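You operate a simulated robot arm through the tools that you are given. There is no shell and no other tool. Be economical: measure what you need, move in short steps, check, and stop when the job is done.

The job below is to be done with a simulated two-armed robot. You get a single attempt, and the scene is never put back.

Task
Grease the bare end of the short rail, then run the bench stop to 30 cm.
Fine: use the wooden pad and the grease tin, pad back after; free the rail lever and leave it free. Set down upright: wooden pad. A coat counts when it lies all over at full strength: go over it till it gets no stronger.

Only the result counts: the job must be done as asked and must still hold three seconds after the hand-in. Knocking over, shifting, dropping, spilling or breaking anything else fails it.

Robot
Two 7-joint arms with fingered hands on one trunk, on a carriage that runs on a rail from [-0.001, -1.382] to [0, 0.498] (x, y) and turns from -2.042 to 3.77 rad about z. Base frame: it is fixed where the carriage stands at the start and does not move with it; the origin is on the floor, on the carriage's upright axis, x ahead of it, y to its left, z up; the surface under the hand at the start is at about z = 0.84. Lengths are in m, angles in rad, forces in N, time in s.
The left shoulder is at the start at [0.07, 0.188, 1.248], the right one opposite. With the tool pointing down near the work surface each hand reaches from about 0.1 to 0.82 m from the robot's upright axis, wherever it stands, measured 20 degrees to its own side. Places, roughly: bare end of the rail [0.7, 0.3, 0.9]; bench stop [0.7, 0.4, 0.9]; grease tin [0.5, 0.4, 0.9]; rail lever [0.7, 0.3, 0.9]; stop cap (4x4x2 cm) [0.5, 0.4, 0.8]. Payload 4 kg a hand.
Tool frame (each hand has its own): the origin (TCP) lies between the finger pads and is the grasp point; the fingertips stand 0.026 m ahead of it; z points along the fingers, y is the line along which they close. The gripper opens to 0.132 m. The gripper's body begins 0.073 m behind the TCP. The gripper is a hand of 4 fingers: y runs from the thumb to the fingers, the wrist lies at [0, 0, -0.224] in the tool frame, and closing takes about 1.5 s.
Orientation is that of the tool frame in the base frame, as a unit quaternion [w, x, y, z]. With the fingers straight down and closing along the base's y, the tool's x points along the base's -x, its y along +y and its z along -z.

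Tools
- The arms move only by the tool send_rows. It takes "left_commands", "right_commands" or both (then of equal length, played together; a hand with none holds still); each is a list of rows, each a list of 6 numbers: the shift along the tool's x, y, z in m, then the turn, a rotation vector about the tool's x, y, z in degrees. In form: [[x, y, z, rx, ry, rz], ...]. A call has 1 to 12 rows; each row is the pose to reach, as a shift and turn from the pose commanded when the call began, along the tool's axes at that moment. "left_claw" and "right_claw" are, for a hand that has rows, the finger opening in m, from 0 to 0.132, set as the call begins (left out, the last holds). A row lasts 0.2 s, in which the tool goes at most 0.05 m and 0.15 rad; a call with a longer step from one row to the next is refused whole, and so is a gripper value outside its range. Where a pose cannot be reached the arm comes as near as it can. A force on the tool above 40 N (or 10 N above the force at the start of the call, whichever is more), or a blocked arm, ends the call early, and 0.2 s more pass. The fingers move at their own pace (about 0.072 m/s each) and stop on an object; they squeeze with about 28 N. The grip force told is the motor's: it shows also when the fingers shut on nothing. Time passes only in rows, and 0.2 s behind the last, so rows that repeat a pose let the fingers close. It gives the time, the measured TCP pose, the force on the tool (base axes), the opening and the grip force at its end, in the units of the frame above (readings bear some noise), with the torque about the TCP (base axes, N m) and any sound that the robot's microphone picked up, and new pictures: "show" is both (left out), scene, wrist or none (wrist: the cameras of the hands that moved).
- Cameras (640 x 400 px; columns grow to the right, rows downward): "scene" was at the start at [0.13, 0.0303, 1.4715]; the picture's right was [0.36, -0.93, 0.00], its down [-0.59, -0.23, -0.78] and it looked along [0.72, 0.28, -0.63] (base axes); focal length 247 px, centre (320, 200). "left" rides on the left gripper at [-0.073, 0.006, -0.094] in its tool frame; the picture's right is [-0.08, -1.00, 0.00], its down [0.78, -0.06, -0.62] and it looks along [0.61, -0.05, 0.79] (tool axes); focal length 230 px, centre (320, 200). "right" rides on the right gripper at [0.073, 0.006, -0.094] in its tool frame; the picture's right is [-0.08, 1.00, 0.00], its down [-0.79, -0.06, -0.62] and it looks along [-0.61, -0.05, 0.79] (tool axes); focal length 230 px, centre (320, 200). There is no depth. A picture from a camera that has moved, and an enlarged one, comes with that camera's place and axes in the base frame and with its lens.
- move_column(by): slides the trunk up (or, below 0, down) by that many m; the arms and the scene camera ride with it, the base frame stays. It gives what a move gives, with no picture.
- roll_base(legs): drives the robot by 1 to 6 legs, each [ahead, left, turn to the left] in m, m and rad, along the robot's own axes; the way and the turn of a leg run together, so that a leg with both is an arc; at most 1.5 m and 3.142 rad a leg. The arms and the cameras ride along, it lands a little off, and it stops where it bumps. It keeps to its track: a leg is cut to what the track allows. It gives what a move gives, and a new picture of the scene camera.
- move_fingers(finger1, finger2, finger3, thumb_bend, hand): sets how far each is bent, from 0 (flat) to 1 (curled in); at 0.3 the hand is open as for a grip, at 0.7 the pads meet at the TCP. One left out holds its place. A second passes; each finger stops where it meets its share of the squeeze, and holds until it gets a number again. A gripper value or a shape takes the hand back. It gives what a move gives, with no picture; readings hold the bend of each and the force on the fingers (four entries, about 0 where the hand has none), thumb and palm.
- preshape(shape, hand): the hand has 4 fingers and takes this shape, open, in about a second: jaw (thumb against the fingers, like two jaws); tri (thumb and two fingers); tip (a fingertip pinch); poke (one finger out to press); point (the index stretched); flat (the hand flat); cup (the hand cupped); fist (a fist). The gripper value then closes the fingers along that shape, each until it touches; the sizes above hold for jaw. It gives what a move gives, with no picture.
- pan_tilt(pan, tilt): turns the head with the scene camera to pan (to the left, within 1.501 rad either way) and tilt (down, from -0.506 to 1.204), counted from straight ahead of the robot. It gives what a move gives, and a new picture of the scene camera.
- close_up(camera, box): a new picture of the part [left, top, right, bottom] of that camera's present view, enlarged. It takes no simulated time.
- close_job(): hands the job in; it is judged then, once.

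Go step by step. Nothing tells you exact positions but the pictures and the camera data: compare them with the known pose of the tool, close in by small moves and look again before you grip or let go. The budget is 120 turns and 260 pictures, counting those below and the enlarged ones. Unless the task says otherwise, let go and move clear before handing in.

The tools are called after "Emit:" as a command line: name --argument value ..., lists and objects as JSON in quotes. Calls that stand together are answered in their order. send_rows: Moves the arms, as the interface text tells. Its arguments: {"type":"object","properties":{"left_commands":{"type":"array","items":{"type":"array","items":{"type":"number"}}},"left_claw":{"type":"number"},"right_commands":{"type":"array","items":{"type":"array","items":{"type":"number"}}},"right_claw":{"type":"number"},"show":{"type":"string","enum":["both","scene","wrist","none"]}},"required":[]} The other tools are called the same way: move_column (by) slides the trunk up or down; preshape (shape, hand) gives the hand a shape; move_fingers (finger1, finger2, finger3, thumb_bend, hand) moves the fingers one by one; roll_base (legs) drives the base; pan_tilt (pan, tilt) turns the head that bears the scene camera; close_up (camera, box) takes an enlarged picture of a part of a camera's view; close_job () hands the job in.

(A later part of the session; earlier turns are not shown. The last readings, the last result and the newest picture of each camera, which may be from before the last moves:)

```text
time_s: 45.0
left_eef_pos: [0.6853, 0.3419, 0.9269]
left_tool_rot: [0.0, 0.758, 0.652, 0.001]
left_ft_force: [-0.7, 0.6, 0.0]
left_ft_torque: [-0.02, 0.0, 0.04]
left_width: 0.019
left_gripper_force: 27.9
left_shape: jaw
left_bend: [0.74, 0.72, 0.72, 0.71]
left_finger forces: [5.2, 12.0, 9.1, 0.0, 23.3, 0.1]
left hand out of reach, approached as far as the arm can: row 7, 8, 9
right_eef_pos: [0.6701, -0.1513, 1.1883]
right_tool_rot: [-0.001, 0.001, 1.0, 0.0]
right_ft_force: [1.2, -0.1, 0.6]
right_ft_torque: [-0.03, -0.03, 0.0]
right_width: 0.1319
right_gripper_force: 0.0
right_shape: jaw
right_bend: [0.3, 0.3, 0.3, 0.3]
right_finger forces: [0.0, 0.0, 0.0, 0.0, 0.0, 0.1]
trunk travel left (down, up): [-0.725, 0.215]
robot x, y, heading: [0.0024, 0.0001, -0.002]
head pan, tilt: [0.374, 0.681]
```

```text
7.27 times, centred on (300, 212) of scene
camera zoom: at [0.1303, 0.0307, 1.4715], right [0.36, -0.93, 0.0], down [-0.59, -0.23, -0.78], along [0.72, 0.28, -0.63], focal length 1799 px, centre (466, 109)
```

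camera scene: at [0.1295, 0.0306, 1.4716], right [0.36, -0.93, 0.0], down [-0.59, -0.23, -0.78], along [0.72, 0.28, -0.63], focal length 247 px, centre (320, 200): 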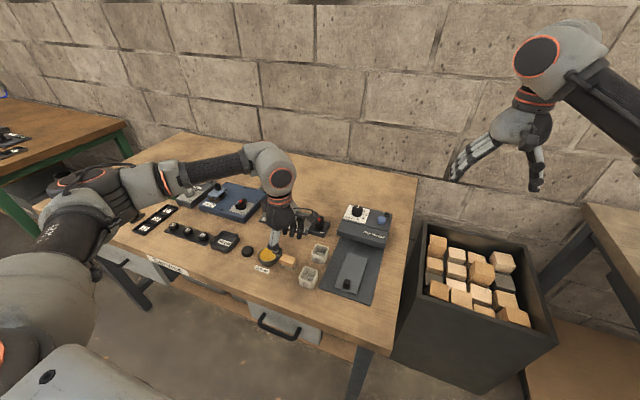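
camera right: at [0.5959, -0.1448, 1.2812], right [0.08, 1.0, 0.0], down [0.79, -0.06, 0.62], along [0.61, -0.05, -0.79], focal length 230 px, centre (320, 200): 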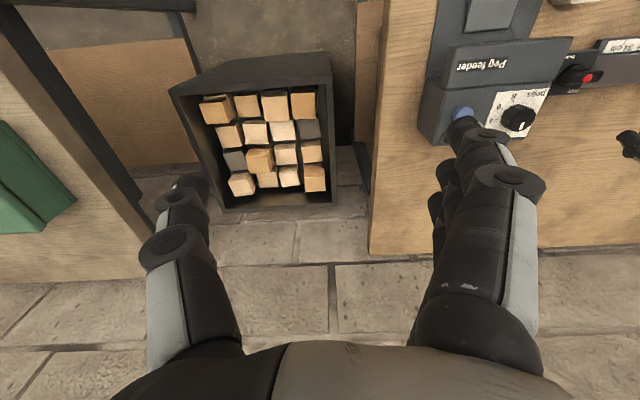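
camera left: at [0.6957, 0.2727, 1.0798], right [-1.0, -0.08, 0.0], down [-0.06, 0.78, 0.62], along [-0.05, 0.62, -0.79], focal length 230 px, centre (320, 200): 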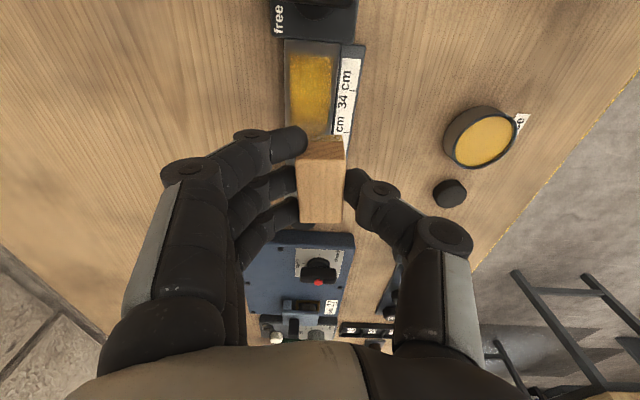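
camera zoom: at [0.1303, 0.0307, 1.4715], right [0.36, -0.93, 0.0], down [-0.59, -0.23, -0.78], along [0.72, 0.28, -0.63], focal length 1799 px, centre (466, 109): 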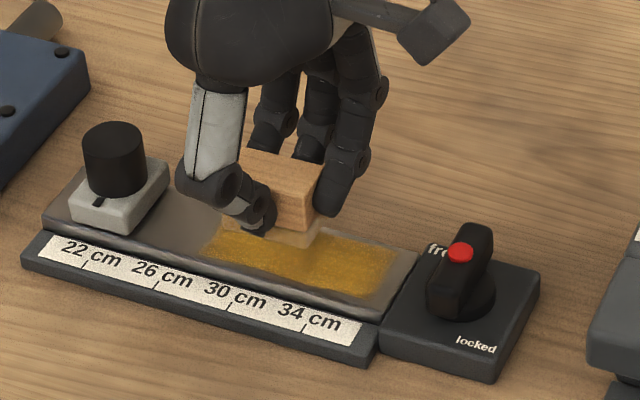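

The hand is at its reach limit here, so I lift and roll the base 12 cm to the left for more room.

Emit:
send_rows --left_commands '[[0, 0, -0.04, 0, 0, 0], [0, -0.03, -0.08, 0, 0, 0], [0, -0.03, -0.08, 0, 0, 0]]' --show "none"

Emit:
roll_base --legs '[[0, 0.12, 0]]'

```text
time_s: 45.8
left_eef_pos: [0.6538, 0.3442, 1.0054]
left_tool_rot: [0.0, 0.761, 0.649, 0.0]
left_ft_force: [-0.2, -0.6, -0.3]
left_ft_torque: [0.04, 0.03, -0.02]
left_width: 0.0189
left_gripper_force: 27.9
left_shape: jaw
left_bend: [0.74, 0.72, 0.72, 0.71]
left_finger forces: [5.1, 12.0, 9.0, 0.0, 23.3, 0.1]
right_eef_pos: [0.6711, -0.1516, 1.1864]
right_tool_rot: [-0.001, 0.001, 1.0, 0.0]
right_ft_force: [0.9, 0.3, 0.1]
right_ft_torque: [-0.03, 0.0, 0.02]
right_width: 0.1316
right_gripper_force: 0.0
right_shape: jaw
right_bend: [0.3, 0.3, 0.3, 0.3]
right_finger forces: [0.0, 0.0, 0.0, 0.1, 0.0, 0.1]
trunk travel left (down, up): [-0.725, 0.215]
robot x, y, heading: [-0.0001, -0.0025, 0.0]
head pan, tilt: [0.374, 0.681]
```

```text
time_s: 47.0
left_eef_pos: [0.6521, 0.4637, 1.0066]
left_tool_rot: [-0.001, 0.761, 0.649, 0.001]
left_ft_force: [-0.4, 0.8, -1.0]
left_ft_torque: [0.03, 0.02, -0.02]
left_width: 0.0189
left_gripper_force: 28.3
left_shape: jaw
left_bend: [0.74, 0.72, 0.72, 0.71]
left_finger forces: [5.1, 12.0, 9.1, 0.1, 23.3, 0.1]
right_eef_pos: [0.6705, -0.0346, 1.1866]
right_tool_rot: [-0.001, 0.0, 1.0, 0.001]
right_ft_force: [0.6, 0.3, 0.2]
right_ft_torque: [0.01, -0.02, 0.01]
right_width: 0.1319
right_gripper_force: 0.0
right_shape: jaw
right_bend: [0.3, 0.3, 0.3, 0.3]
right_finger forces: [0.0, 0.1, 0.0, 0.1, 0.0, 0.0]
trunk travel left (down, up): [-0.725, 0.215]
robot x, y, heading: [-0.0003, 0.12, -0.002]
head pan, tilt: [0.374, 0.681]
camera scene: at [0.1303, 0.1472, 1.4716], right [0.36, -0.93, 0.0], down [-0.59, -0.23, -0.78], along [0.72, 0.28, -0.63], focal length 247 px, centre (320, 200)
```

scene: 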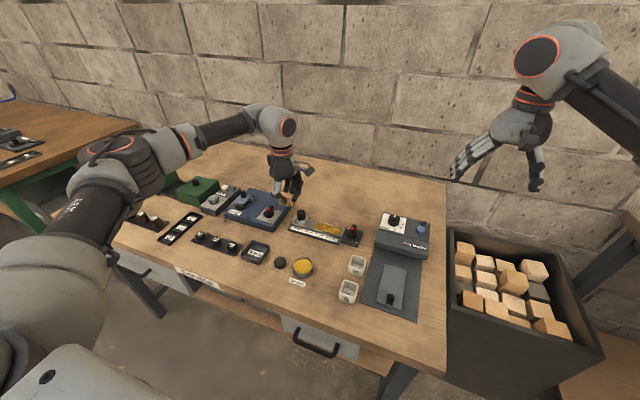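

I bring the pad back over the near lane, just above the rail.

Emit:
send_rows --left_commands '[[-0.03, 0.0132, 0, 0, 0, 0], [-0.06, 0.0264, 0, 0, 0, 0], [-0.09, 0.0396, 0, 0, 0, 0], [-0.1169, 0.0527, 0, 0, 0, 0], [-0.1169, 0.0527, 0.04, 0, 0, 0], [-0.1169, 0.0527, 0.08, 0, 0, 0], [-0.1169, 0.0527, 0.096, 0, 0, 0], [-0.1169, 0.0527, 0.096, 0, 0, 0]]' --show "none"

Emit:
close_up --camera "left" --box '[200, 60, 440, 260]'

Emit:
close_up --camera "scene" --box '[285, 190, 365, 250]'

```text
time_s: 48.8
left_eef_pos: [0.6871, 0.3396, 0.9097]
left_tool_rot: [0.0, 0.761, 0.649, 0.0]
left_ft_force: [0.5, -0.2, -1.6]
left_ft_torque: [0.02, 0.01, 0.02]
left_width: 0.0189
left_gripper_force: 28.2
left_shape: jaw
left_bend: [0.74, 0.72, 0.72, 0.71]
left_finger forces: [5.0, 12.0, 9.0, 0.1, 23.2, 0.1]
right_eef_pos: [0.6708, -0.0328, 1.1886]
right_tool_rot: [0.0, 0.002, 1.0, 0.0]
right_ft_force: [-0.4, -0.2, 0.9]
right_ft_torque: [-0.02, 0.0, 0.02]
right_width: 0.1319
right_gripper_force: 0.0
right_shape: jaw
right_bend: [0.3, 0.3, 0.3, 0.3]
right_finger forces: [0.0, 0.0, 0.1, 0.0, 0.0, 0.0]
trunk travel left (down, up): [-0.725, 0.215]
robot x, y, heading: [0.0028, 0.1193, -0.004]
head pan, tilt: [0.374, 0.681]
```

```text
2.00 times, centred on (320, 160) of left
camera zoom: at [0.681, 0.2664, 1.0038], right [-1.0, 0.08, 0.0], down [0.06, 0.79, 0.62], along [0.05, 0.61, -0.79], focal length 460 px, centre (320, 280)
```

zoom: 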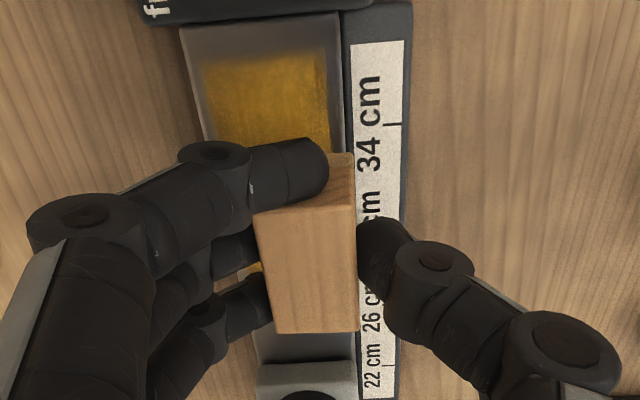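

```text
6.67 times, centred on (325, 220) of scene
camera zoom: at [0.13, 0.1497, 1.4715], right [0.36, -0.93, 0.0], down [-0.59, -0.23, -0.78], along [0.72, 0.28, -0.63], focal length 1649 px, centre (287, 67)
```

zoom: 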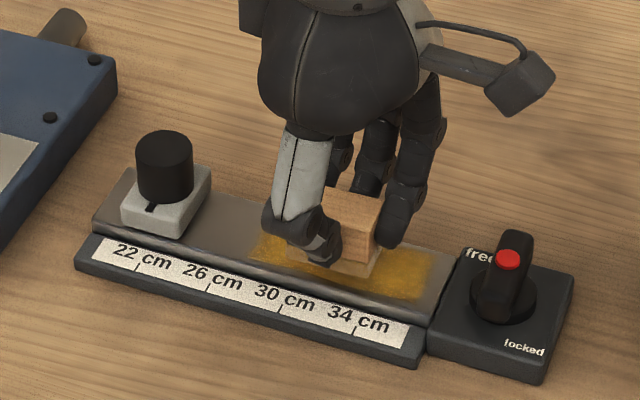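

Reach is fine now. I stroke the near lane, then the middle and far lanes.

Emit:
send_rows --left_commands '[[0, 0, 0.01, 0, 0, 0], [0, 0, 0.0147, 0, 0, 0], [-0.0168, 0.0027, 0.0147, 0, 0, 0], [-0.0336, 0.0054, 0.0147, 0, 0, 0], [-0.0168, 0.0027, 0.0147, 0, 0, 0], [0, 0, 0.0147, 0, 0, 0], [0.0158, -0.0025, 0.0147, 0, 0, 0], [0.0316, -0.0051, 0.0147, 0, 0, 0], [0.0158, -0.0025, 0.0147, 0, 0, 0], [0, 0, 0.0147, 0, 0, 0]]' --show "none"

Emit:
send_rows --left_commands '[[0.0017, 0.0109, 0, 0, 0, 0], [-0.0151, 0.0136, 0, 0, 0, 0], [-0.0319, 0.0163, 0, 0, 0, 0], [-0.0301, 0.0271, 0, 0, 0, 0], [-0.0133, 0.0244, 0, 0, 0, 0], [0.0035, 0.0217, 0, 0, 0, 0], [0.0193, 0.0192, 0, 0, 0, 0], [0.0351, 0.0166, 0, 0, 0, 0], [0.0193, 0.0192, 0, 0, 0, 0], [0.0035, 0.0217, 0, 0, 0, 0], [0.0035, 0.0217, -0.03, 0, 0, 0], [0.0035, 0.0217, -0.07, 0, 0, 0]]' --show "none"

Emit:
close_up --camera "scene" --box '[300, 205, 350, 240]'

Emit:
close_up --camera "left" --box '[200, 40, 440, 240]'

```text
time_s: 51.0
left_eef_pos: [0.686, 0.339, 0.8952]
left_tool_rot: [0.0, 0.761, 0.649, 0.001]
left_ft_force: [-0.2, 1.4, 4.3]
left_ft_torque: [0.08, -0.08, 0.03]
left_width: 0.019
left_gripper_force: 27.8
left_shape: jaw
left_bend: [0.74, 0.72, 0.72, 0.71]
left_finger forces: [5.0, 12.2, 9.6, 0.1, 24.0, 0.0]
right_eef_pos: [0.6698, -0.0342, 1.1886]
right_tool_rot: [0.0, 0.002, 1.0, 0.0]
right_ft_force: [-0.1, -0.5, -0.3]
right_ft_torque: [-0.02, 0.01, 0.01]
right_width: 0.1321
right_gripper_force: 0.1
right_shape: jaw
right_bend: [0.3, 0.3, 0.3, 0.3]
right_finger forces: [0.1, 0.0, 0.0, 0.0, 0.0, 0.0]
trunk travel left (down, up): [-0.725, 0.215]
robot x, y, heading: [0.0033, 0.1191, 0.002]
head pan, tilt: [0.374, 0.681]
```

```text
time_s: 53.6
left_eef_pos: [0.7076, 0.3425, 0.9676]
left_tool_rot: [0.001, 0.761, 0.649, 0.0]
left_ft_force: [-0.3, 0.0, -0.8]
left_ft_torque: [-0.03, -0.02, -0.02]
left_width: 0.0189
left_gripper_force: 28.1
left_shape: jaw
left_bend: [0.74, 0.72, 0.72, 0.71]
left_finger forces: [4.9, 11.9, 9.3, 0.0, 23.2, 0.0]
right_eef_pos: [0.6691, -0.0328, 1.1891]
right_tool_rot: [0.0, 0.001, 1.0, 0.0]
right_ft_force: [-0.7, 0.5, -0.2]
right_ft_torque: [0.02, 0.0, 0.0]
right_width: 0.1323
right_gripper_force: 0.0
right_shape: jaw
right_bend: [0.3, 0.3, 0.3, 0.3]
right_finger forces: [0.1, 0.0, 0.1, 0.0, 0.1, 0.0]
trunk travel left (down, up): [-0.725, 0.215]
robot x, y, heading: [-0.0021, 0.1158, -0.002]
head pan, tilt: [0.374, 0.681]
```

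```text
11.43 times, centred on (325, 222) of scene
camera zoom: at [0.1289, 0.1487, 1.4716], right [0.36, -0.93, 0.0], down [-0.59, -0.23, -0.78], along [0.72, 0.28, -0.63], focal length 2826 px, centre (263, -57)
```

zoom: 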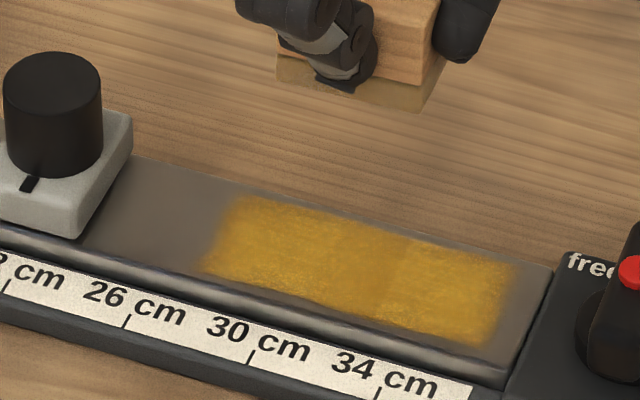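

```text
2.00 times, centred on (320, 140) of left
camera zoom: at [0.7011, 0.269, 1.0609], right [-1.0, 0.08, 0.0], down [0.06, 0.78, 0.62], along [0.05, 0.61, -0.79], focal length 460 px, centre (320, 320)
```

zoom: 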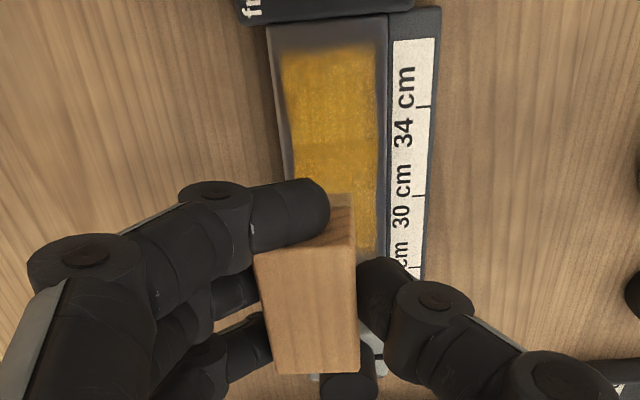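

The coat is even and filling in. I make another round with a little more pressure, far lane first, to see whether it still changes.

Emit:
send_rows --left_commands '[[0, 0, 0.04, 0, 0, 0], [0, 0, 0.068, 0, 0, 0], [0, 0, 0.072, 0, 0, 0], [-0.0168, 0.0027, 0.072, 0, 0, 0], [-0.0336, 0.0054, 0.072, 0, 0, 0], [-0.0168, 0.0027, 0.072, 0, 0, 0], [0, 0, 0.072, 0, 0, 0], [0.0158, -0.0025, 0.072, 0, 0, 0], [0.0316, -0.0051, 0.072, 0, 0, 0], [0.0298, -0.0159, 0.072, 0, 0, 0], [0.0141, -0.0133, 0.072, 0, 0, 0], [-0.0017, -0.0109, 0.072, 0, 0, 0]]' --show "none"

Emit:
send_rows --left_commands '[[-0.0168, 0.0027, 0, 0, 0, 0], [-0.0319, 0.0054, 0, 0, 0, 0], [-0.0336, -0.0055, 0, 0, 0, 0], [-0.0185, -0.0082, 0, 0, 0, 0], [-0.0017, -0.0109, 0, 0, 0, 0], [0.0141, -0.0134, 0, 0, 0, 0], [0.0299, -0.016, 0, 0, 0, 0], [0.0141, -0.0134, 0, 0, 0, 0], [-0.0017, -0.0109, 0, 0, 0, 0], [-0.0017, -0.0109, -0.02, 0, 0, 0], [-0.0017, -0.0109, -0.06, 0, 0, 0], [-0.0017, -0.0109, -0.09, 0, 0, 0]]' --show "none"

Emit:
close_up --camera "scene" --box '[300, 205, 350, 240]'

Emit:
close_up --camera "left" --box '[200, 40, 440, 240]'

```text
time_s: 56.2
left_eef_pos: [0.696, 0.3399, 0.8957]
left_tool_rot: [0.001, 0.761, 0.648, 0.001]
left_ft_force: [-0.2, 2.7, 7.9]
left_ft_torque: [0.1, -0.16, 0.08]
left_width: 0.0191
left_gripper_force: 27.9
left_shape: jaw
left_bend: [0.74, 0.72, 0.73, 0.71]
left_finger forces: [4.4, 13.7, 10.4, 0.1, 25.6, 0.1]
right_eef_pos: [0.6691, -0.0335, 1.1874]
right_tool_rot: [0.001, 0.001, 1.0, 0.0]
right_ft_force: [0.0, 0.3, -0.4]
right_ft_torque: [0.04, 0.02, -0.04]
right_width: 0.1318
right_gripper_force: 0.0
right_shape: jaw
right_bend: [0.3, 0.3, 0.3, 0.3]
right_finger forces: [0.0, 0.0, 0.0, 0.0, 0.0, 0.0]
trunk travel left (down, up): [-0.725, 0.215]
robot x, y, heading: [-0.0002, 0.119, 0.002]
head pan, tilt: [0.374, 0.681]
```

```text
time_s: 58.8
left_eef_pos: [0.685, 0.3418, 0.9842]
left_tool_rot: [0.0, 0.762, 0.648, 0.0]
left_ft_force: [-0.2, -0.5, -0.8]
left_ft_torque: [0.0, -0.03, -0.02]
left_width: 0.0189
left_gripper_force: 27.9
left_shape: jaw
left_bend: [0.74, 0.72, 0.72, 0.71]
left_finger forces: [4.9, 12.0, 9.1, 0.0, 23.1, 0.0]
right_eef_pos: [0.6708, -0.0333, 1.1875]
right_tool_rot: [-0.001, 0.001, 1.0, 0.0]
right_ft_force: [-0.5, -0.7, 0.8]
right_ft_torque: [0.02, -0.01, 0.0]
right_width: 0.1321
right_gripper_force: 0.1
right_shape: jaw
right_bend: [0.3, 0.3, 0.3, 0.3]
right_finger forces: [0.1, 0.0, 0.0, 0.0, 0.1, 0.1]
trunk travel left (down, up): [-0.725, 0.215]
robot x, y, heading: [0.0019, 0.1175, -0.0]
head pan, tilt: [0.374, 0.681]
```

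```text
11.43 times, centred on (325, 222) of scene
camera zoom: at [0.1304, 0.1486, 1.4714], right [0.36, -0.93, 0.0], down [-0.59, -0.23, -0.78], along [0.72, 0.28, -0.63], focal length 2826 px, centre (263, -57)
```

zoom: 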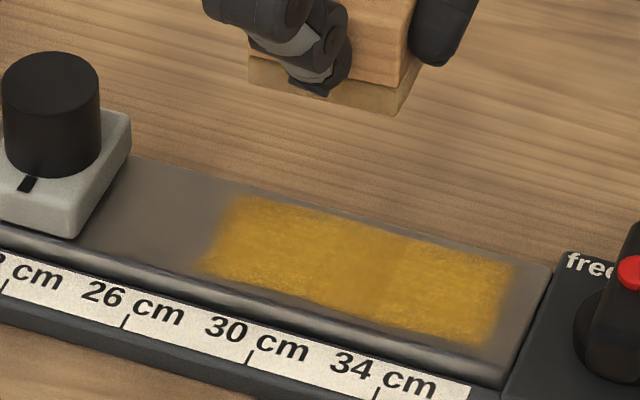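

```text
2.00 times, centred on (320, 140) of left
camera zoom: at [0.6799, 0.2686, 1.0775], right [-1.0, 0.08, 0.0], down [0.07, 0.78, 0.62], along [0.05, 0.62, -0.79], focal length 460 px, centre (320, 320)
```

zoom: 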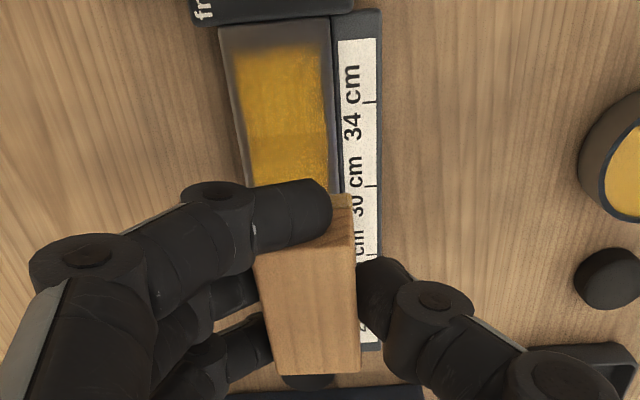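

The coat looks unchanged, but the pad may be running dry. I take one more dip and make a final round to be sure.

Emit:
send_rows --left_commands '[[-0.004, -0.04, 0, 0, 0, 0], [-0.008, -0.08, 0, 0, 0, 0], [-0.012, -0.12, 0, 0, 0, 0], [-0.0155, -0.163, 0, 0, 0, 0], [-0.0155, -0.163, 0.04, 0, 0, 0], [-0.0155, -0.163, 0.072, 0, 0, 0], [-0.0155, -0.163, 0.072, 0, 0, 0]]' --show "none"

Emit:
close_up --camera "left" --box '[240, 100, 400, 240]'

Emit:
close_up --camera "scene" --box '[280, 235, 335, 285]'

Emit:
close_up --camera "scene" --box '[300, 205, 350, 240]'

```text
time_s: 60.4
left_eef_pos: [0.5226, 0.3498, 0.9092]
left_tool_rot: [0.0, 0.761, 0.649, 0.001]
left_ft_force: [0.8, 0.0, -0.3]
left_ft_torque: [0.04, 0.01, 0.0]
left_width: 0.0188
left_gripper_force: 28.0
left_shape: jaw
left_bend: [0.74, 0.72, 0.72, 0.71]
left_finger forces: [4.7, 11.9, 9.0, 0.0, 23.0, 0.1]
right_eef_pos: [0.6699, -0.0341, 1.1875]
right_tool_rot: [0.0, 0.002, 1.0, 0.0]
right_ft_force: [-0.2, -0.2, -0.7]
right_ft_torque: [0.0, -0.02, -0.02]
right_width: 0.1319
right_gripper_force: 0.0
right_shape: jaw
right_bend: [0.3, 0.3, 0.3, 0.3]
right_finger forces: [0.1, 0.0, 0.0, 0.0, 0.0, 0.1]
trunk travel left (down, up): [-0.725, 0.215]
robot x, y, heading: [-0.0037, 0.1159, -0.001]
head pan, tilt: [0.374, 0.681]
```

```text
2.86 times, centred on (320, 170) of left
camera zoom: at [0.5163, 0.2773, 1.0043], right [-1.0, 0.08, 0.0], down [0.06, 0.78, 0.62], along [0.05, 0.61, -0.79], focal length 657 px, centre (320, 286)
```

zoom: 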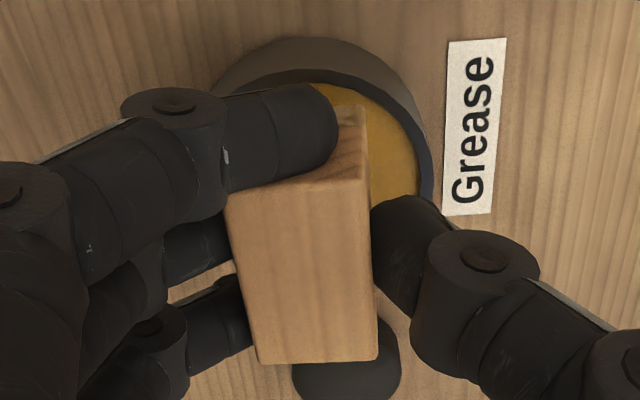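

```text
8.00 times, centred on (308, 260) of scene
camera zoom: at [0.1294, 0.1491, 1.4716], right [0.36, -0.93, 0.0], down [-0.59, -0.23, -0.78], along [0.72, 0.28, -0.63], focal length 1978 px, centre (420, -280)
```

zoom: 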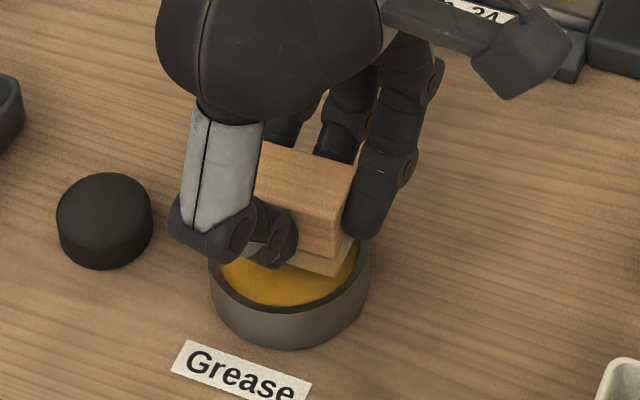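

```text
11.43 times, centred on (325, 222) of scene
camera zoom: at [0.1294, 0.1491, 1.4716], right [0.36, -0.93, 0.0], down [-0.59, -0.23, -0.78], along [0.72, 0.28, -0.63], focal length 2826 px, centre (263, -57)
```

zoom: 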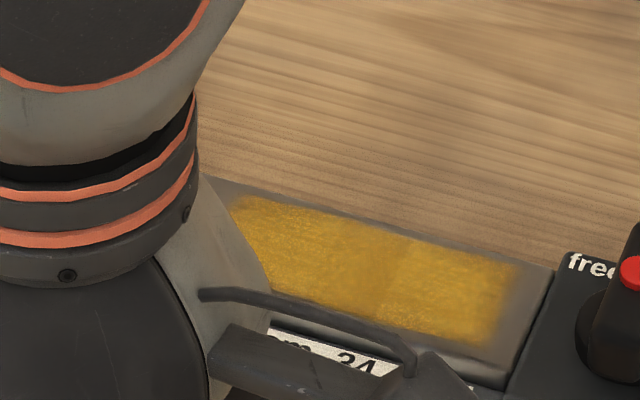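

The alignment matches the last dip. I lower into the grease, then lift and return above the rail.

Emit:
send_rows --left_commands '[[0.001, -0.001, 0.004, 0, 0, 0], [0.001, -0.001, 0.009, 0, 0, 0], [0.001, -0.001, 0.012, 0, 0, 0], [0.001, -0.001, 0.014, 0, 0, 0], [0.001, -0.001, 0.015, 0, 0, 0], [0.001, -0.001, 0.015, 0, 0, 0]]' --show "none"

Emit:
send_rows --left_commands '[[0, 0, -0.01, 0, 0, 0], [0, 0, -0.05, 0, 0, 0], [0.004, 0.04, -0.05, 0, 0, 0], [0.008, 0.08, -0.05, 0, 0, 0], [0.012, 0.12, -0.05, 0, 0, 0], [0.0151, 0.15, -0.05, 0, 0, 0], [0.0151, 0.1641, -0.04, 0, 0, 0], [0.0151, 0.1641, -0.013, 0, 0, 0], [0.0151, 0.1641, -0.013, 0, 0, 0]]' --show "none"

```text
time_s: 61.8
left_eef_pos: [0.5211, 0.3523, 0.8973]
left_tool_rot: [0.001, 0.761, 0.649, 0.002]
left_ft_force: [-0.4, -0.7, 14.4]
left_ft_torque: [0.08, -0.23, 0.0]
left_width: 0.0191
left_gripper_force: 27.7
left_shape: jaw
left_bend: [0.74, 0.72, 0.73, 0.71]
left_finger forces: [4.9, 13.7, 11.3, 0.0, 26.6, 0.0]
right_eef_pos: [0.669, -0.0341, 1.1881]
right_tool_rot: [0.001, 0.0, 1.0, 0.001]
right_ft_force: [0.4, 0.2, -0.9]
right_ft_torque: [-0.01, -0.03, 0.01]
right_width: 0.1321
right_gripper_force: 0.0
right_shape: jaw
right_bend: [0.3, 0.3, 0.3, 0.3]
right_finger forces: [0.0, 0.0, 0.0, 0.0, 0.0, 0.0]
trunk travel left (down, up): [-0.725, 0.215]
robot x, y, heading: [-0.0002, 0.1174, 0.003]
head pan, tilt: [0.374, 0.681]
```

```text
time_s: 63.8
left_eef_pos: [0.6884, 0.341, 0.91]
left_tool_rot: [0.0, 0.761, 0.649, -0.001]
left_ft_force: [-0.3, 0.2, -0.4]
left_ft_torque: [0.0, 0.0, 0.01]
left_width: 0.0184
left_gripper_force: 27.8
left_shape: jaw
left_bend: [0.74, 0.72, 0.72, 0.71]
left_finger forces: [4.5, 12.0, 9.1, 0.1, 22.9, 0.1]
right_eef_pos: [0.671, -0.0328, 1.1876]
right_tool_rot: [0.001, 0.002, 1.0, 0.0]
right_ft_force: [0.1, -0.3, 0.5]
right_ft_torque: [0.02, 0.0, -0.02]
right_width: 0.1324
right_gripper_force: 0.1
right_shape: jaw
right_bend: [0.3, 0.3, 0.3, 0.3]
right_finger forces: [0.0, 0.0, 0.0, 0.0, 0.0, 0.0]
trunk travel left (down, up): [-0.725, 0.215]
robot x, y, heading: [-0.0015, 0.1179, 0.001]
head pan, tilt: [0.374, 0.681]
```

Now I run a full round over the near, middle and far lanes, and lift clear.

Emit:
send_rows --left_commands '[[0, -0.003, 0.01, 0, 0, 0], [0, -0.003, 0.017, 0, 0, 0], [-0.0168, -0.0003, 0.017, 0, 0, 0], [-0.0336, 0.0024, 0.017, 0, 0, 0], [-0.0168, -0.0003, 0.017, 0, 0, 0], [0, -0.003, 0.017, 0, 0, 0], [0.0158, -0.0055, 0.017, 0, 0, 0], [0.0316, -0.0081, 0.017, 0, 0, 0], [0.0158, -0.0055, 0.017, 0, 0, 0], [0, -0.003, 0.017, 0, 0, 0], [0.0008, 0.0024, 0.017, 0, 0, 0], [0.0017, 0.0079, 0.017, 0, 0, 0]]' --show "none"

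Emit:
send_rows --left_commands '[[-0.0168, 0.0027, 0, 0, 0, 0], [-0.0336, 0.0054, 0, 0, 0, 0], [-0.0168, 0.0027, 0, 0, 0, 0], [0, 0, 0, 0, 0, 0], [0.0158, -0.0025, 0, 0, 0, 0], [0.0316, -0.0051, 0, 0, 0, 0], [0.0334, 0.0059, 0, 0, 0, 0], [0.0176, 0.0084, 0, 0, 0, 0], [0.0018, 0.0109, 0, 0, 0, 0], [-0.015, 0.0136, 0, 0, 0, 0], [-0.0318, 0.0163, 0, 0, 0, 0], [-0.015, 0.0136, 0, 0, 0, 0]]' --show "none"

Emit:
send_rows --left_commands '[[0.0168, -0.0027, 0, 0, 0, 0], [0.0326, -0.0052, 0, 0, 0, 0], [0.0484, -0.0077, 0, 0, 0, 0], [0.0326, -0.0052, 0, 0, 0, 0], [0.0168, -0.0027, 0, 0, 0, 0], [0.0168, -0.0027, -0.03, 0, 0, 0], [0.0168, -0.0227, -0.07, 0, 0, 0], [0.0168, -0.0627, -0.08, 0, 0, 0], [0.0168, -0.1027, -0.08, 0, 0, 0], [0.0168, -0.1427, -0.08, 0, 0, 0]]' --show "none"

Emit:
close_up --camera "scene" --box '[300, 205, 350, 240]'

Emit:
close_up --camera "left" --box '[200, 40, 440, 240]'

```text
time_s: 66.4
left_eef_pos: [0.6926, 0.341, 0.8946]
left_tool_rot: [0.001, 0.762, 0.648, 0.001]
left_ft_force: [-7.0, 0.5, 17.0]
left_ft_torque: [0.12, -0.02, 0.04]
left_width: 0.0195
left_gripper_force: 27.9
left_shape: jaw
left_bend: [0.75, 0.72, 0.73, 0.71]
left_finger forces: [4.6, 12.3, 9.9, 0.1, 30.2, 0.0]
right_eef_pos: [0.6686, -0.0337, 1.1892]
right_tool_rot: [0.001, 0.001, 1.0, 0.0]
right_ft_force: [0.7, -0.9, 0.1]
right_ft_torque: [0.03, 0.0, 0.01]
right_width: 0.1321
right_gripper_force: 0.0
right_shape: jaw
right_bend: [0.3, 0.3, 0.3, 0.3]
right_finger forces: [0.0, 0.1, 0.0, 0.0, 0.0, 0.0]
trunk travel left (down, up): [-0.725, 0.215]
robot x, y, heading: [-0.0018, 0.1176, 0.001]
head pan, tilt: [0.374, 0.681]
```

```text
time_s: 69.0
left_eef_pos: [0.704, 0.3239, 0.8943]
left_tool_rot: [0.001, 0.762, 0.648, 0.001]
left_ft_force: [0.2, -3.5, 9.3]
left_ft_torque: [0.0, -0.11, -0.06]
left_width: 0.0191
left_gripper_force: 27.7
left_shape: jaw
left_bend: [0.74, 0.72, 0.73, 0.72]
left_finger forces: [5.7, 13.1, 10.7, 0.1, 25.2, 0.1]
right_eef_pos: [0.6682, -0.0338, 1.1894]
right_tool_rot: [0.001, 0.001, 1.0, -0.001]
right_ft_force: [0.0, 0.6, 0.2]
right_ft_torque: [-0.04, -0.01, 0.0]
right_width: 0.1319
right_gripper_force: 0.2
right_shape: jaw
right_bend: [0.3, 0.3, 0.3, 0.3]
right_finger forces: [0.1, 0.0, 0.0, 0.0, 0.0, 0.0]
trunk travel left (down, up): [-0.725, 0.215]
robot x, y, heading: [-0.0009, 0.118, 0.0]
head pan, tilt: [0.374, 0.681]
```

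```text
time_s: 71.2
left_eef_pos: [0.5649, 0.3637, 0.9739]
left_tool_rot: [0.001, 0.761, 0.649, 0.001]
left_ft_force: [-0.4, 0.8, -0.6]
left_ft_torque: [0.0, 0.0, 0.01]
left_width: 0.0188
left_gripper_force: 28.1
left_shape: jaw
left_bend: [0.74, 0.72, 0.72, 0.72]
left_finger forces: [4.8, 12.2, 9.2, 0.0, 22.9, 0.0]
right_eef_pos: [0.669, -0.0319, 1.1891]
right_tool_rot: [0.001, 0.001, 1.0, -0.001]
right_ft_force: [1.5, 0.3, 0.1]
right_ft_torque: [0.01, -0.02, 0.0]
right_width: 0.1317
right_gripper_force: 0.0
right_shape: jaw
right_bend: [0.3, 0.3, 0.3, 0.3]
right_finger forces: [0.0, 0.1, 0.1, 0.1, 0.1, 0.1]
trunk travel left (down, up): [-0.725, 0.215]
robot x, y, heading: [-0.0003, 0.118, -0.002]
head pan, tilt: [0.374, 0.681]
```

```text
11.43 times, centred on (325, 222) of scene
camera zoom: at [0.1284, 0.15, 1.4717], right [0.36, -0.93, 0.0], down [-0.58, -0.23, -0.78], along [0.72, 0.28, -0.63], focal length 2826 px, centre (263, -57)
```

zoom: 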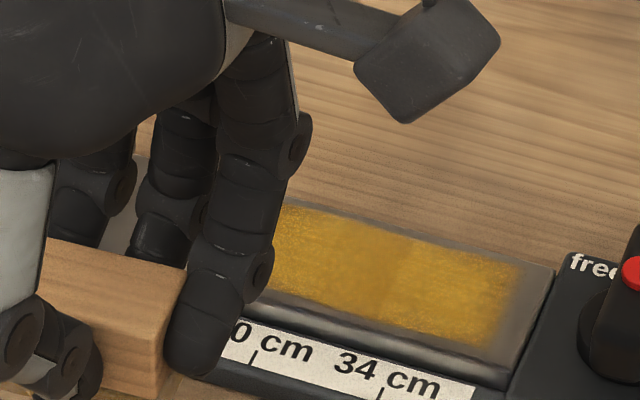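

```text
2.00 times, centred on (320, 140) of left
camera zoom: at [0.5584, 0.2907, 1.0683], right [-1.0, 0.08, 0.0], down [0.06, 0.79, 0.62], along [0.05, 0.61, -0.79], focal length 460 px, centre (320, 320)
```

zoom: 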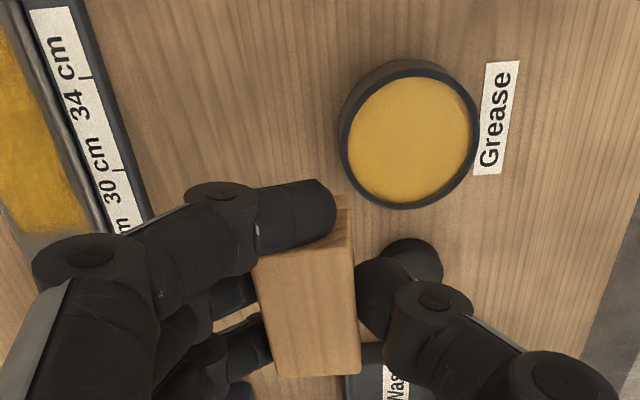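

The coat is no stronger than before, so it is at full strength. I carry the pad back to its place at (0.5245, 0.2875).

Emit:
send_rows --left_commands '[[-0.03, -0.01, 0, 0, 0, 0], [-0.06, -0.02, 0, 0, 0, 0], [-0.089, -0.0297, 0, 0, 0, 0], [-0.089, -0.0297, 0.04, 0, 0, 0], [-0.089, -0.0297, 0.075, 0, 0, 0], [-0.089, -0.0297, 0.075, 0, 0, 0]]' --show "none"

Emit:
close_up --camera "left" --box '[240, 100, 400, 240]'

Emit:
close_up --camera "scene" --box '[280, 195, 360, 285]'

Emit:
close_up --camera "scene" --box '[300, 205, 350, 240]'

```text
time_s: 72.6
left_eef_pos: [0.5244, 0.2817, 0.8967]
left_tool_rot: [-0.001, 0.761, 0.649, -0.001]
left_ft_force: [0.7, 1.3, 0.6]
left_ft_torque: [0.0, -0.02, 0.0]
left_width: 0.0184
left_gripper_force: 28.1
left_shape: jaw
left_bend: [0.74, 0.72, 0.72, 0.72]
left_finger forces: [4.6, 12.2, 9.3, 0.0, 22.8, 0.0]
right_eef_pos: [0.6707, -0.0334, 1.1883]
right_tool_rot: [0.0, 0.001, 1.0, -0.001]
right_ft_force: [0.1, 0.2, -0.7]
right_ft_torque: [-0.02, -0.01, 0.0]
right_width: 0.1322
right_gripper_force: 0.0
right_shape: jaw
right_bend: [0.3, 0.3, 0.3, 0.3]
right_finger forces: [0.1, 0.1, 0.1, 0.1, 0.0, 0.0]
trunk travel left (down, up): [-0.725, 0.215]
robot x, y, heading: [0.0004, 0.1214, -0.0]
head pan, tilt: [0.374, 0.681]
```

```text
2.86 times, centred on (320, 170) of left
camera zoom: at [0.5186, 0.2081, 0.9909], right [-1.0, 0.08, 0.0], down [0.06, 0.78, 0.62], along [0.05, 0.61, -0.79], focal length 657 px, centre (320, 286)
```

zoom: 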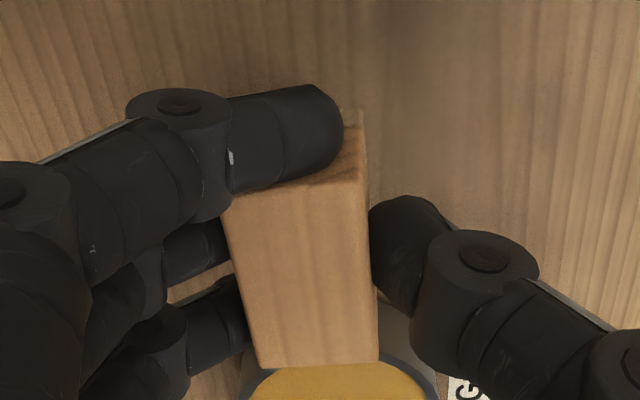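

```text
4.44 times, centred on (320, 240) of scene
camera zoom: at [0.1298, 0.1486, 1.4716], right [0.36, -0.93, 0.0], down [-0.59, -0.23, -0.78], along [0.72, 0.28, -0.63], focal length 1099 px, centre (320, 22)
```

zoom: 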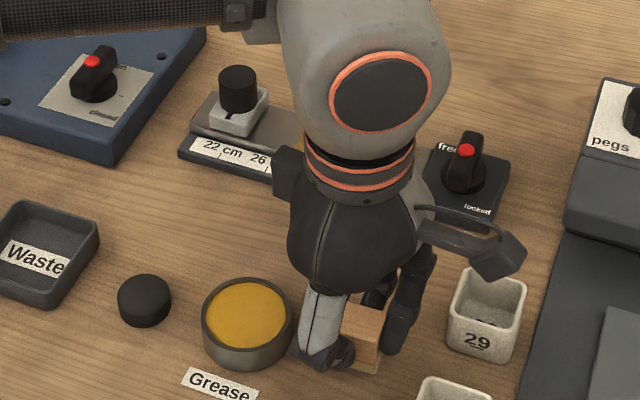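

```text
11.43 times, centred on (325, 222) of scene
camera zoom: at [0.1298, 0.1486, 1.4716], right [0.36, -0.93, 0.0], down [-0.59, -0.23, -0.78], along [0.72, 0.28, -0.63], focal length 2826 px, centre (263, -57)
```

zoom: 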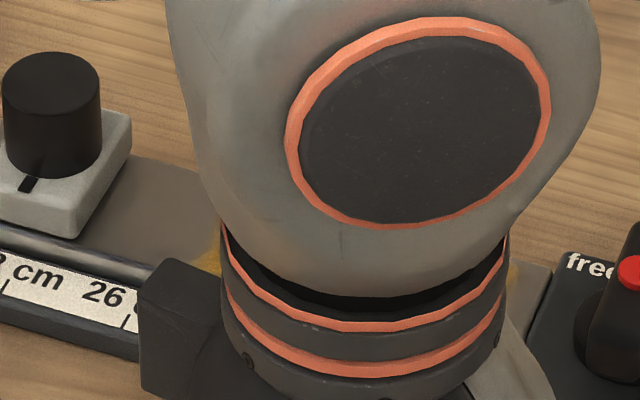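

The pad is 3 mm too far ahead. I correct that and lower it until it touches the table.

Emit:
send_rows --left_commands '[[-0.0005, -0.003, 0, 0, 0, 0], [-0.0005, -0.003, 0.008, 0, 0, 0], [-0.0005, -0.003, 0.013, 0, 0, 0], [-0.0005, -0.003, 0.016, 0, 0, 0], [-0.0005, -0.003, 0.018, 0, 0, 0], [-0.0005, -0.003, 0.018, 0, 0, 0]]' --show "none"

Emit:
close_up --camera "scene" --box '[300, 235, 360, 285]'

```text
time_s: 74.0
left_eef_pos: [0.5214, 0.2813, 0.8798]
left_tool_rot: [-0.001, 0.761, 0.648, 0.0]
left_ft_force: [0.5, -0.4, -0.1]
left_ft_torque: [0.0, 0.01, 0.0]
left_width: 0.0188
left_gripper_force: 28.1
left_shape: jaw
left_bend: [0.74, 0.72, 0.72, 0.72]
left_finger forces: [4.7, 12.1, 9.4, 0.0, 22.8, 0.1]
right_eef_pos: [0.6709, -0.0333, 1.1873]
right_tool_rot: [0.0, 0.001, 1.0, -0.001]
right_ft_force: [-0.4, -0.1, -0.9]
right_ft_torque: [0.01, 0.0, 0.04]
right_width: 0.1318
right_gripper_force: 0.1
right_shape: jaw
right_bend: [0.3, 0.3, 0.3, 0.3]
right_finger forces: [0.0, 0.0, 0.1, 0.0, 0.1, 0.0]
trunk travel left (down, up): [-0.725, 0.215]
robot x, y, heading: [0.0007, 0.1198, 0.004]
head pan, tilt: [0.374, 0.681]
```

```text
8.00 times, centred on (330, 260) of scene
camera zoom: at [0.1302, 0.1491, 1.4715], right [0.36, -0.93, 0.0], down [-0.59, -0.23, -0.78], along [0.72, 0.28, -0.63], focal length 1978 px, centre (240, -280)
```

zoom: 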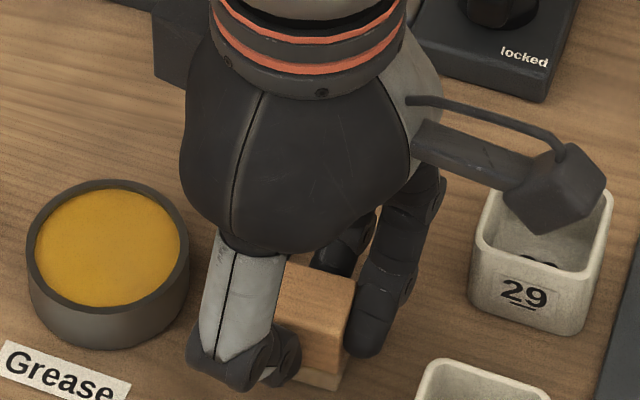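

No contact yet. I lower by millimetres.

Emit:
send_rows --left_commands '[[0, 0, 0.001, 0, 0, 0], [0, 0, 0.002, 0, 0, 0], [0, 0, 0.003, 0, 0, 0], [0, 0, 0.003, 0, 0, 0]]' --show "none"

```text
time_s: 75.0
left_eef_pos: [0.5207, 0.2805, 0.8774]
left_tool_rot: [0.001, 0.761, 0.649, 0.0]
left_ft_force: [0.2, 0.8, 6.2]
left_ft_torque: [0.09, -0.1, 0.02]
left_width: 0.0187
left_gripper_force: 28.3
left_shape: jaw
left_bend: [0.74, 0.72, 0.72, 0.72]
left_finger forces: [4.7, 12.5, 9.7, 0.0, 23.4, 0.0]
right_eef_pos: [0.6696, -0.0327, 1.1884]
right_tool_rot: [0.001, 0.001, 1.0, 0.001]
right_ft_force: [-0.7, -0.1, -0.7]
right_ft_torque: [-0.03, 0.0, 0.01]
right_width: 0.1317
right_gripper_force: 0.1
right_shape: jaw
right_bend: [0.3, 0.3, 0.3, 0.3]
right_finger forces: [0.0, 0.0, 0.1, 0.0, 0.1, 0.0]
trunk travel left (down, up): [-0.725, 0.215]
robot x, y, heading: [-0.0019, 0.1181, 0.001]
head pan, tilt: [0.374, 0.681]
```

Contact at 6 N. I let go, let it settle and lift straight up.

Emit:
send_rows --left_commands '[[0, 0, 0, 0, 0, 0], [0, 0, 0, 0, 0, 0], [0, 0, 0, 0, 0, 0], [0, 0, 0, 0, 0, 0]]' --left_claw 0.06 --show "wrist"

Emit:
send_rows --left_commands '[[0, 0, -0.02, 0, 0, 0], [0, 0, -0.06, 0, 0, 0], [0, 0, -0.1, 0, 0, 0], [0, 0, -0.14, 0, 0, 0], [0, 0, -0.14, 0, 0, 0]]' --show "wrist"

Emit:
close_up --camera "scene" --box '[280, 225, 360, 285]'

Emit:
close_up --camera "left" --box '[240, 80, 400, 220]'

```text
time_s: 76.0
left_eef_pos: [0.5209, 0.2811, 0.8761]
left_tool_rot: [0.0, 0.761, 0.649, 0.0]
left_ft_force: [-0.1, 0.2, 0.0]
left_ft_torque: [0.0, 0.01, 0.0]
left_width: 0.0591
left_gripper_force: 0.1
left_shape: jaw
left_bend: [0.73, 0.73, 0.73, 0.7]
left_finger forces: [0.1, 0.0, 0.1, 0.0, 0.0, 0.0]
right_eef_pos: [0.6714, -0.0318, 1.1889]
right_tool_rot: [0.0, 0.001, 1.0, 0.0]
right_ft_force: [-0.3, -0.9, 0.2]
right_ft_torque: [-0.01, 0.02, -0.02]
right_width: 0.1324
right_gripper_force: 0.0
right_shape: jaw
right_bend: [0.3, 0.3, 0.3, 0.3]
right_finger forces: [0.0, 0.0, 0.0, 0.0, 0.0, 0.0]
trunk travel left (down, up): [-0.725, 0.215]
robot x, y, heading: [0.0017, 0.1229, -0.004]
head pan, tilt: [0.374, 0.681]
camera left: at [0.5152, 0.2073, 0.9703], right [-1.0, 0.08, 0.0], down [0.06, 0.78, 0.62], along [0.05, 0.61, -0.79], focal length 230 px, centre (320, 200)
```

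left: 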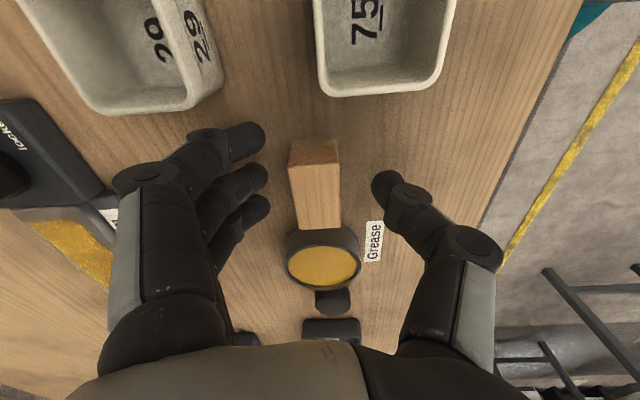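

```text
time_s: 77.2
left_eef_pos: [0.5199, 0.2811, 1.017]
left_tool_rot: [0.0, 0.76, 0.649, -0.001]
left_ft_force: [-0.4, -0.2, -0.3]
left_ft_torque: [0.01, 0.04, -0.01]
left_width: 0.0595
left_gripper_force: 0.1
left_shape: jaw
left_bend: [0.73, 0.73, 0.73, 0.7]
left_finger forces: [0.0, 0.1, 0.0, 0.0, 0.0, 0.0]
right_eef_pos: [0.6703, -0.0329, 1.1879]
right_tool_rot: [0.0, 0.001, 1.0, 0.0]
right_ft_force: [0.9, -0.3, 0.3]
right_ft_torque: [0.01, 0.0, 0.0]
right_width: 0.1319
right_gripper_force: 0.0
right_shape: jaw
right_bend: [0.3, 0.3, 0.3, 0.3]
right_finger forces: [0.0, 0.1, 0.0, 0.0, 0.0, 0.0]
trunk travel left (down, up): [-0.725, 0.215]
robot x, y, heading: [0.0004, 0.1191, -0.003]
head pan, tilt: [0.374, 0.681]
camera left: at [0.5137, 0.2084, 1.1107], right [-1.0, 0.08, 0.0], down [0.06, 0.78, 0.62], along [0.05, 0.61, -0.79], focal length 230 px, centre (320, 200)
```

left: 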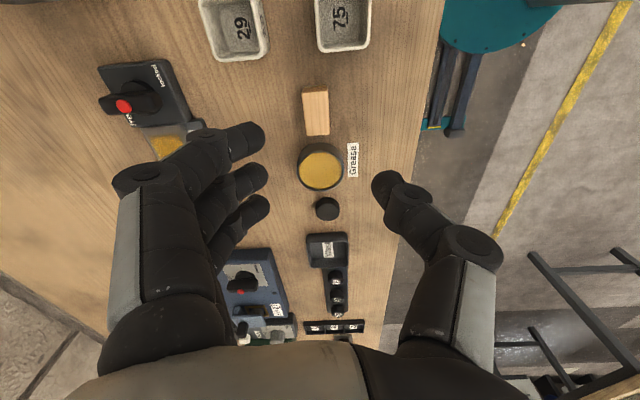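

```text
6.67 times, centred on (320, 255) of scene
camera zoom: at [0.1305, 0.1492, 1.4715], right [0.36, -0.93, 0.0], down [-0.59, -0.23, -0.78], along [0.72, 0.28, -0.63], focal length 1649 px, centre (320, -167)
```

zoom: 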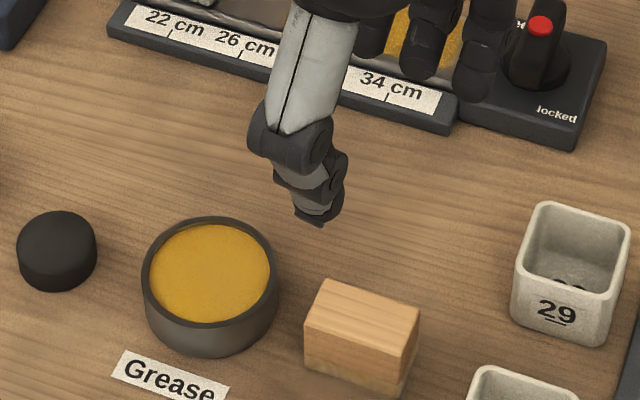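

```text
2.86 times, centred on (320, 150) of left
camera zoom: at [0.5137, 0.2084, 1.1107], right [-1.0, 0.08, 0.0], down [0.06, 0.78, 0.62], along [0.05, 0.61, -0.79], focal length 657 px, centre (320, 343)
```

zoom: 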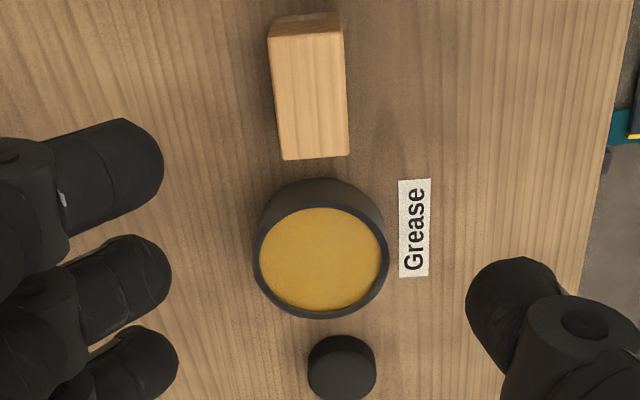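

The pad stands upright, back in its place. I pull the hand out of the line of sight to inspect the coat and measure the stop.

Emit:
send_rows --left_commands '[[0.037, -0.013, -0.009, 0, 0, -1.3], [0.074, -0.026, -0.018, 0, 0, -2.6], [0.111, -0.039, -0.027, 0, 0, -3.9], [0.148, -0.052, -0.036, 0, 0, -5.2], [0.185, -0.066, -0.045, 0, 0, -6.5], [0.222, -0.079, -0.054, 0, 0, -7.8], [0.2576, -0.0919, -0.063, 0, 0, -9.1], [0.2576, -0.0919, -0.063, 0, 0, -9.1]]' --show "none"

Emit:
close_up --camera "scene" --box '[280, 190, 360, 245]'

Emit:
close_up --camera "scene" --box '[300, 205, 350, 240]'

```text
time_s: 79.0
left_eef_pos: [0.4706, 0.5487, 1.0811]
left_tool_rot: [0.0, 0.707, 0.707, -0.001]
left_ft_force: [0.1, 0.4, -0.7]
left_ft_torque: [-0.01, 0.03, 0.0]
left_width: 0.0594
left_gripper_force: 0.0
left_shape: jaw
left_bend: [0.73, 0.73, 0.73, 0.7]
left_finger forces: [0.1, 0.1, 0.0, 0.0, 0.1, 0.0]
right_eef_pos: [0.6701, -0.0332, 1.1874]
right_tool_rot: [-0.001, 0.001, 1.0, 0.0]
right_ft_force: [-0.1, 0.3, -0.2]
right_ft_torque: [0.01, 0.03, 0.01]
right_width: 0.132
right_gripper_force: 0.0
right_shape: jaw
right_bend: [0.3, 0.3, 0.3, 0.3]
right_finger forces: [0.0, 0.0, 0.0, 0.1, 0.1, 0.1]
trunk travel left (down, up): [-0.725, 0.215]
robot x, y, heading: [0.0004, 0.1181, -0.004]
head pan, tilt: [0.374, 0.681]
```

```text
7.27 times, centred on (320, 218) of scene
camera zoom: at [0.1308, 0.1484, 1.4715], right [0.36, -0.93, 0.0], down [-0.59, -0.23, -0.78], along [0.72, 0.28, -0.63], focal length 1799 px, centre (320, 73)
```

zoom: 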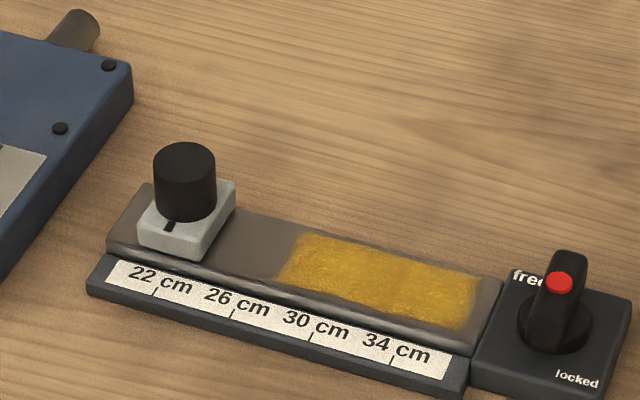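

```text
11.43 times, centred on (325, 222) of scene
camera zoom: at [0.1308, 0.1484, 1.4715], right [0.36, -0.93, 0.0], down [-0.59, -0.23, -0.78], along [0.72, 0.28, -0.63], focal length 2826 px, centre (263, -57)
```

zoom: 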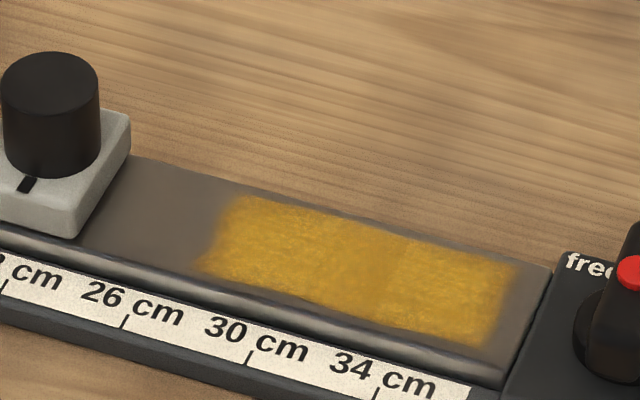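

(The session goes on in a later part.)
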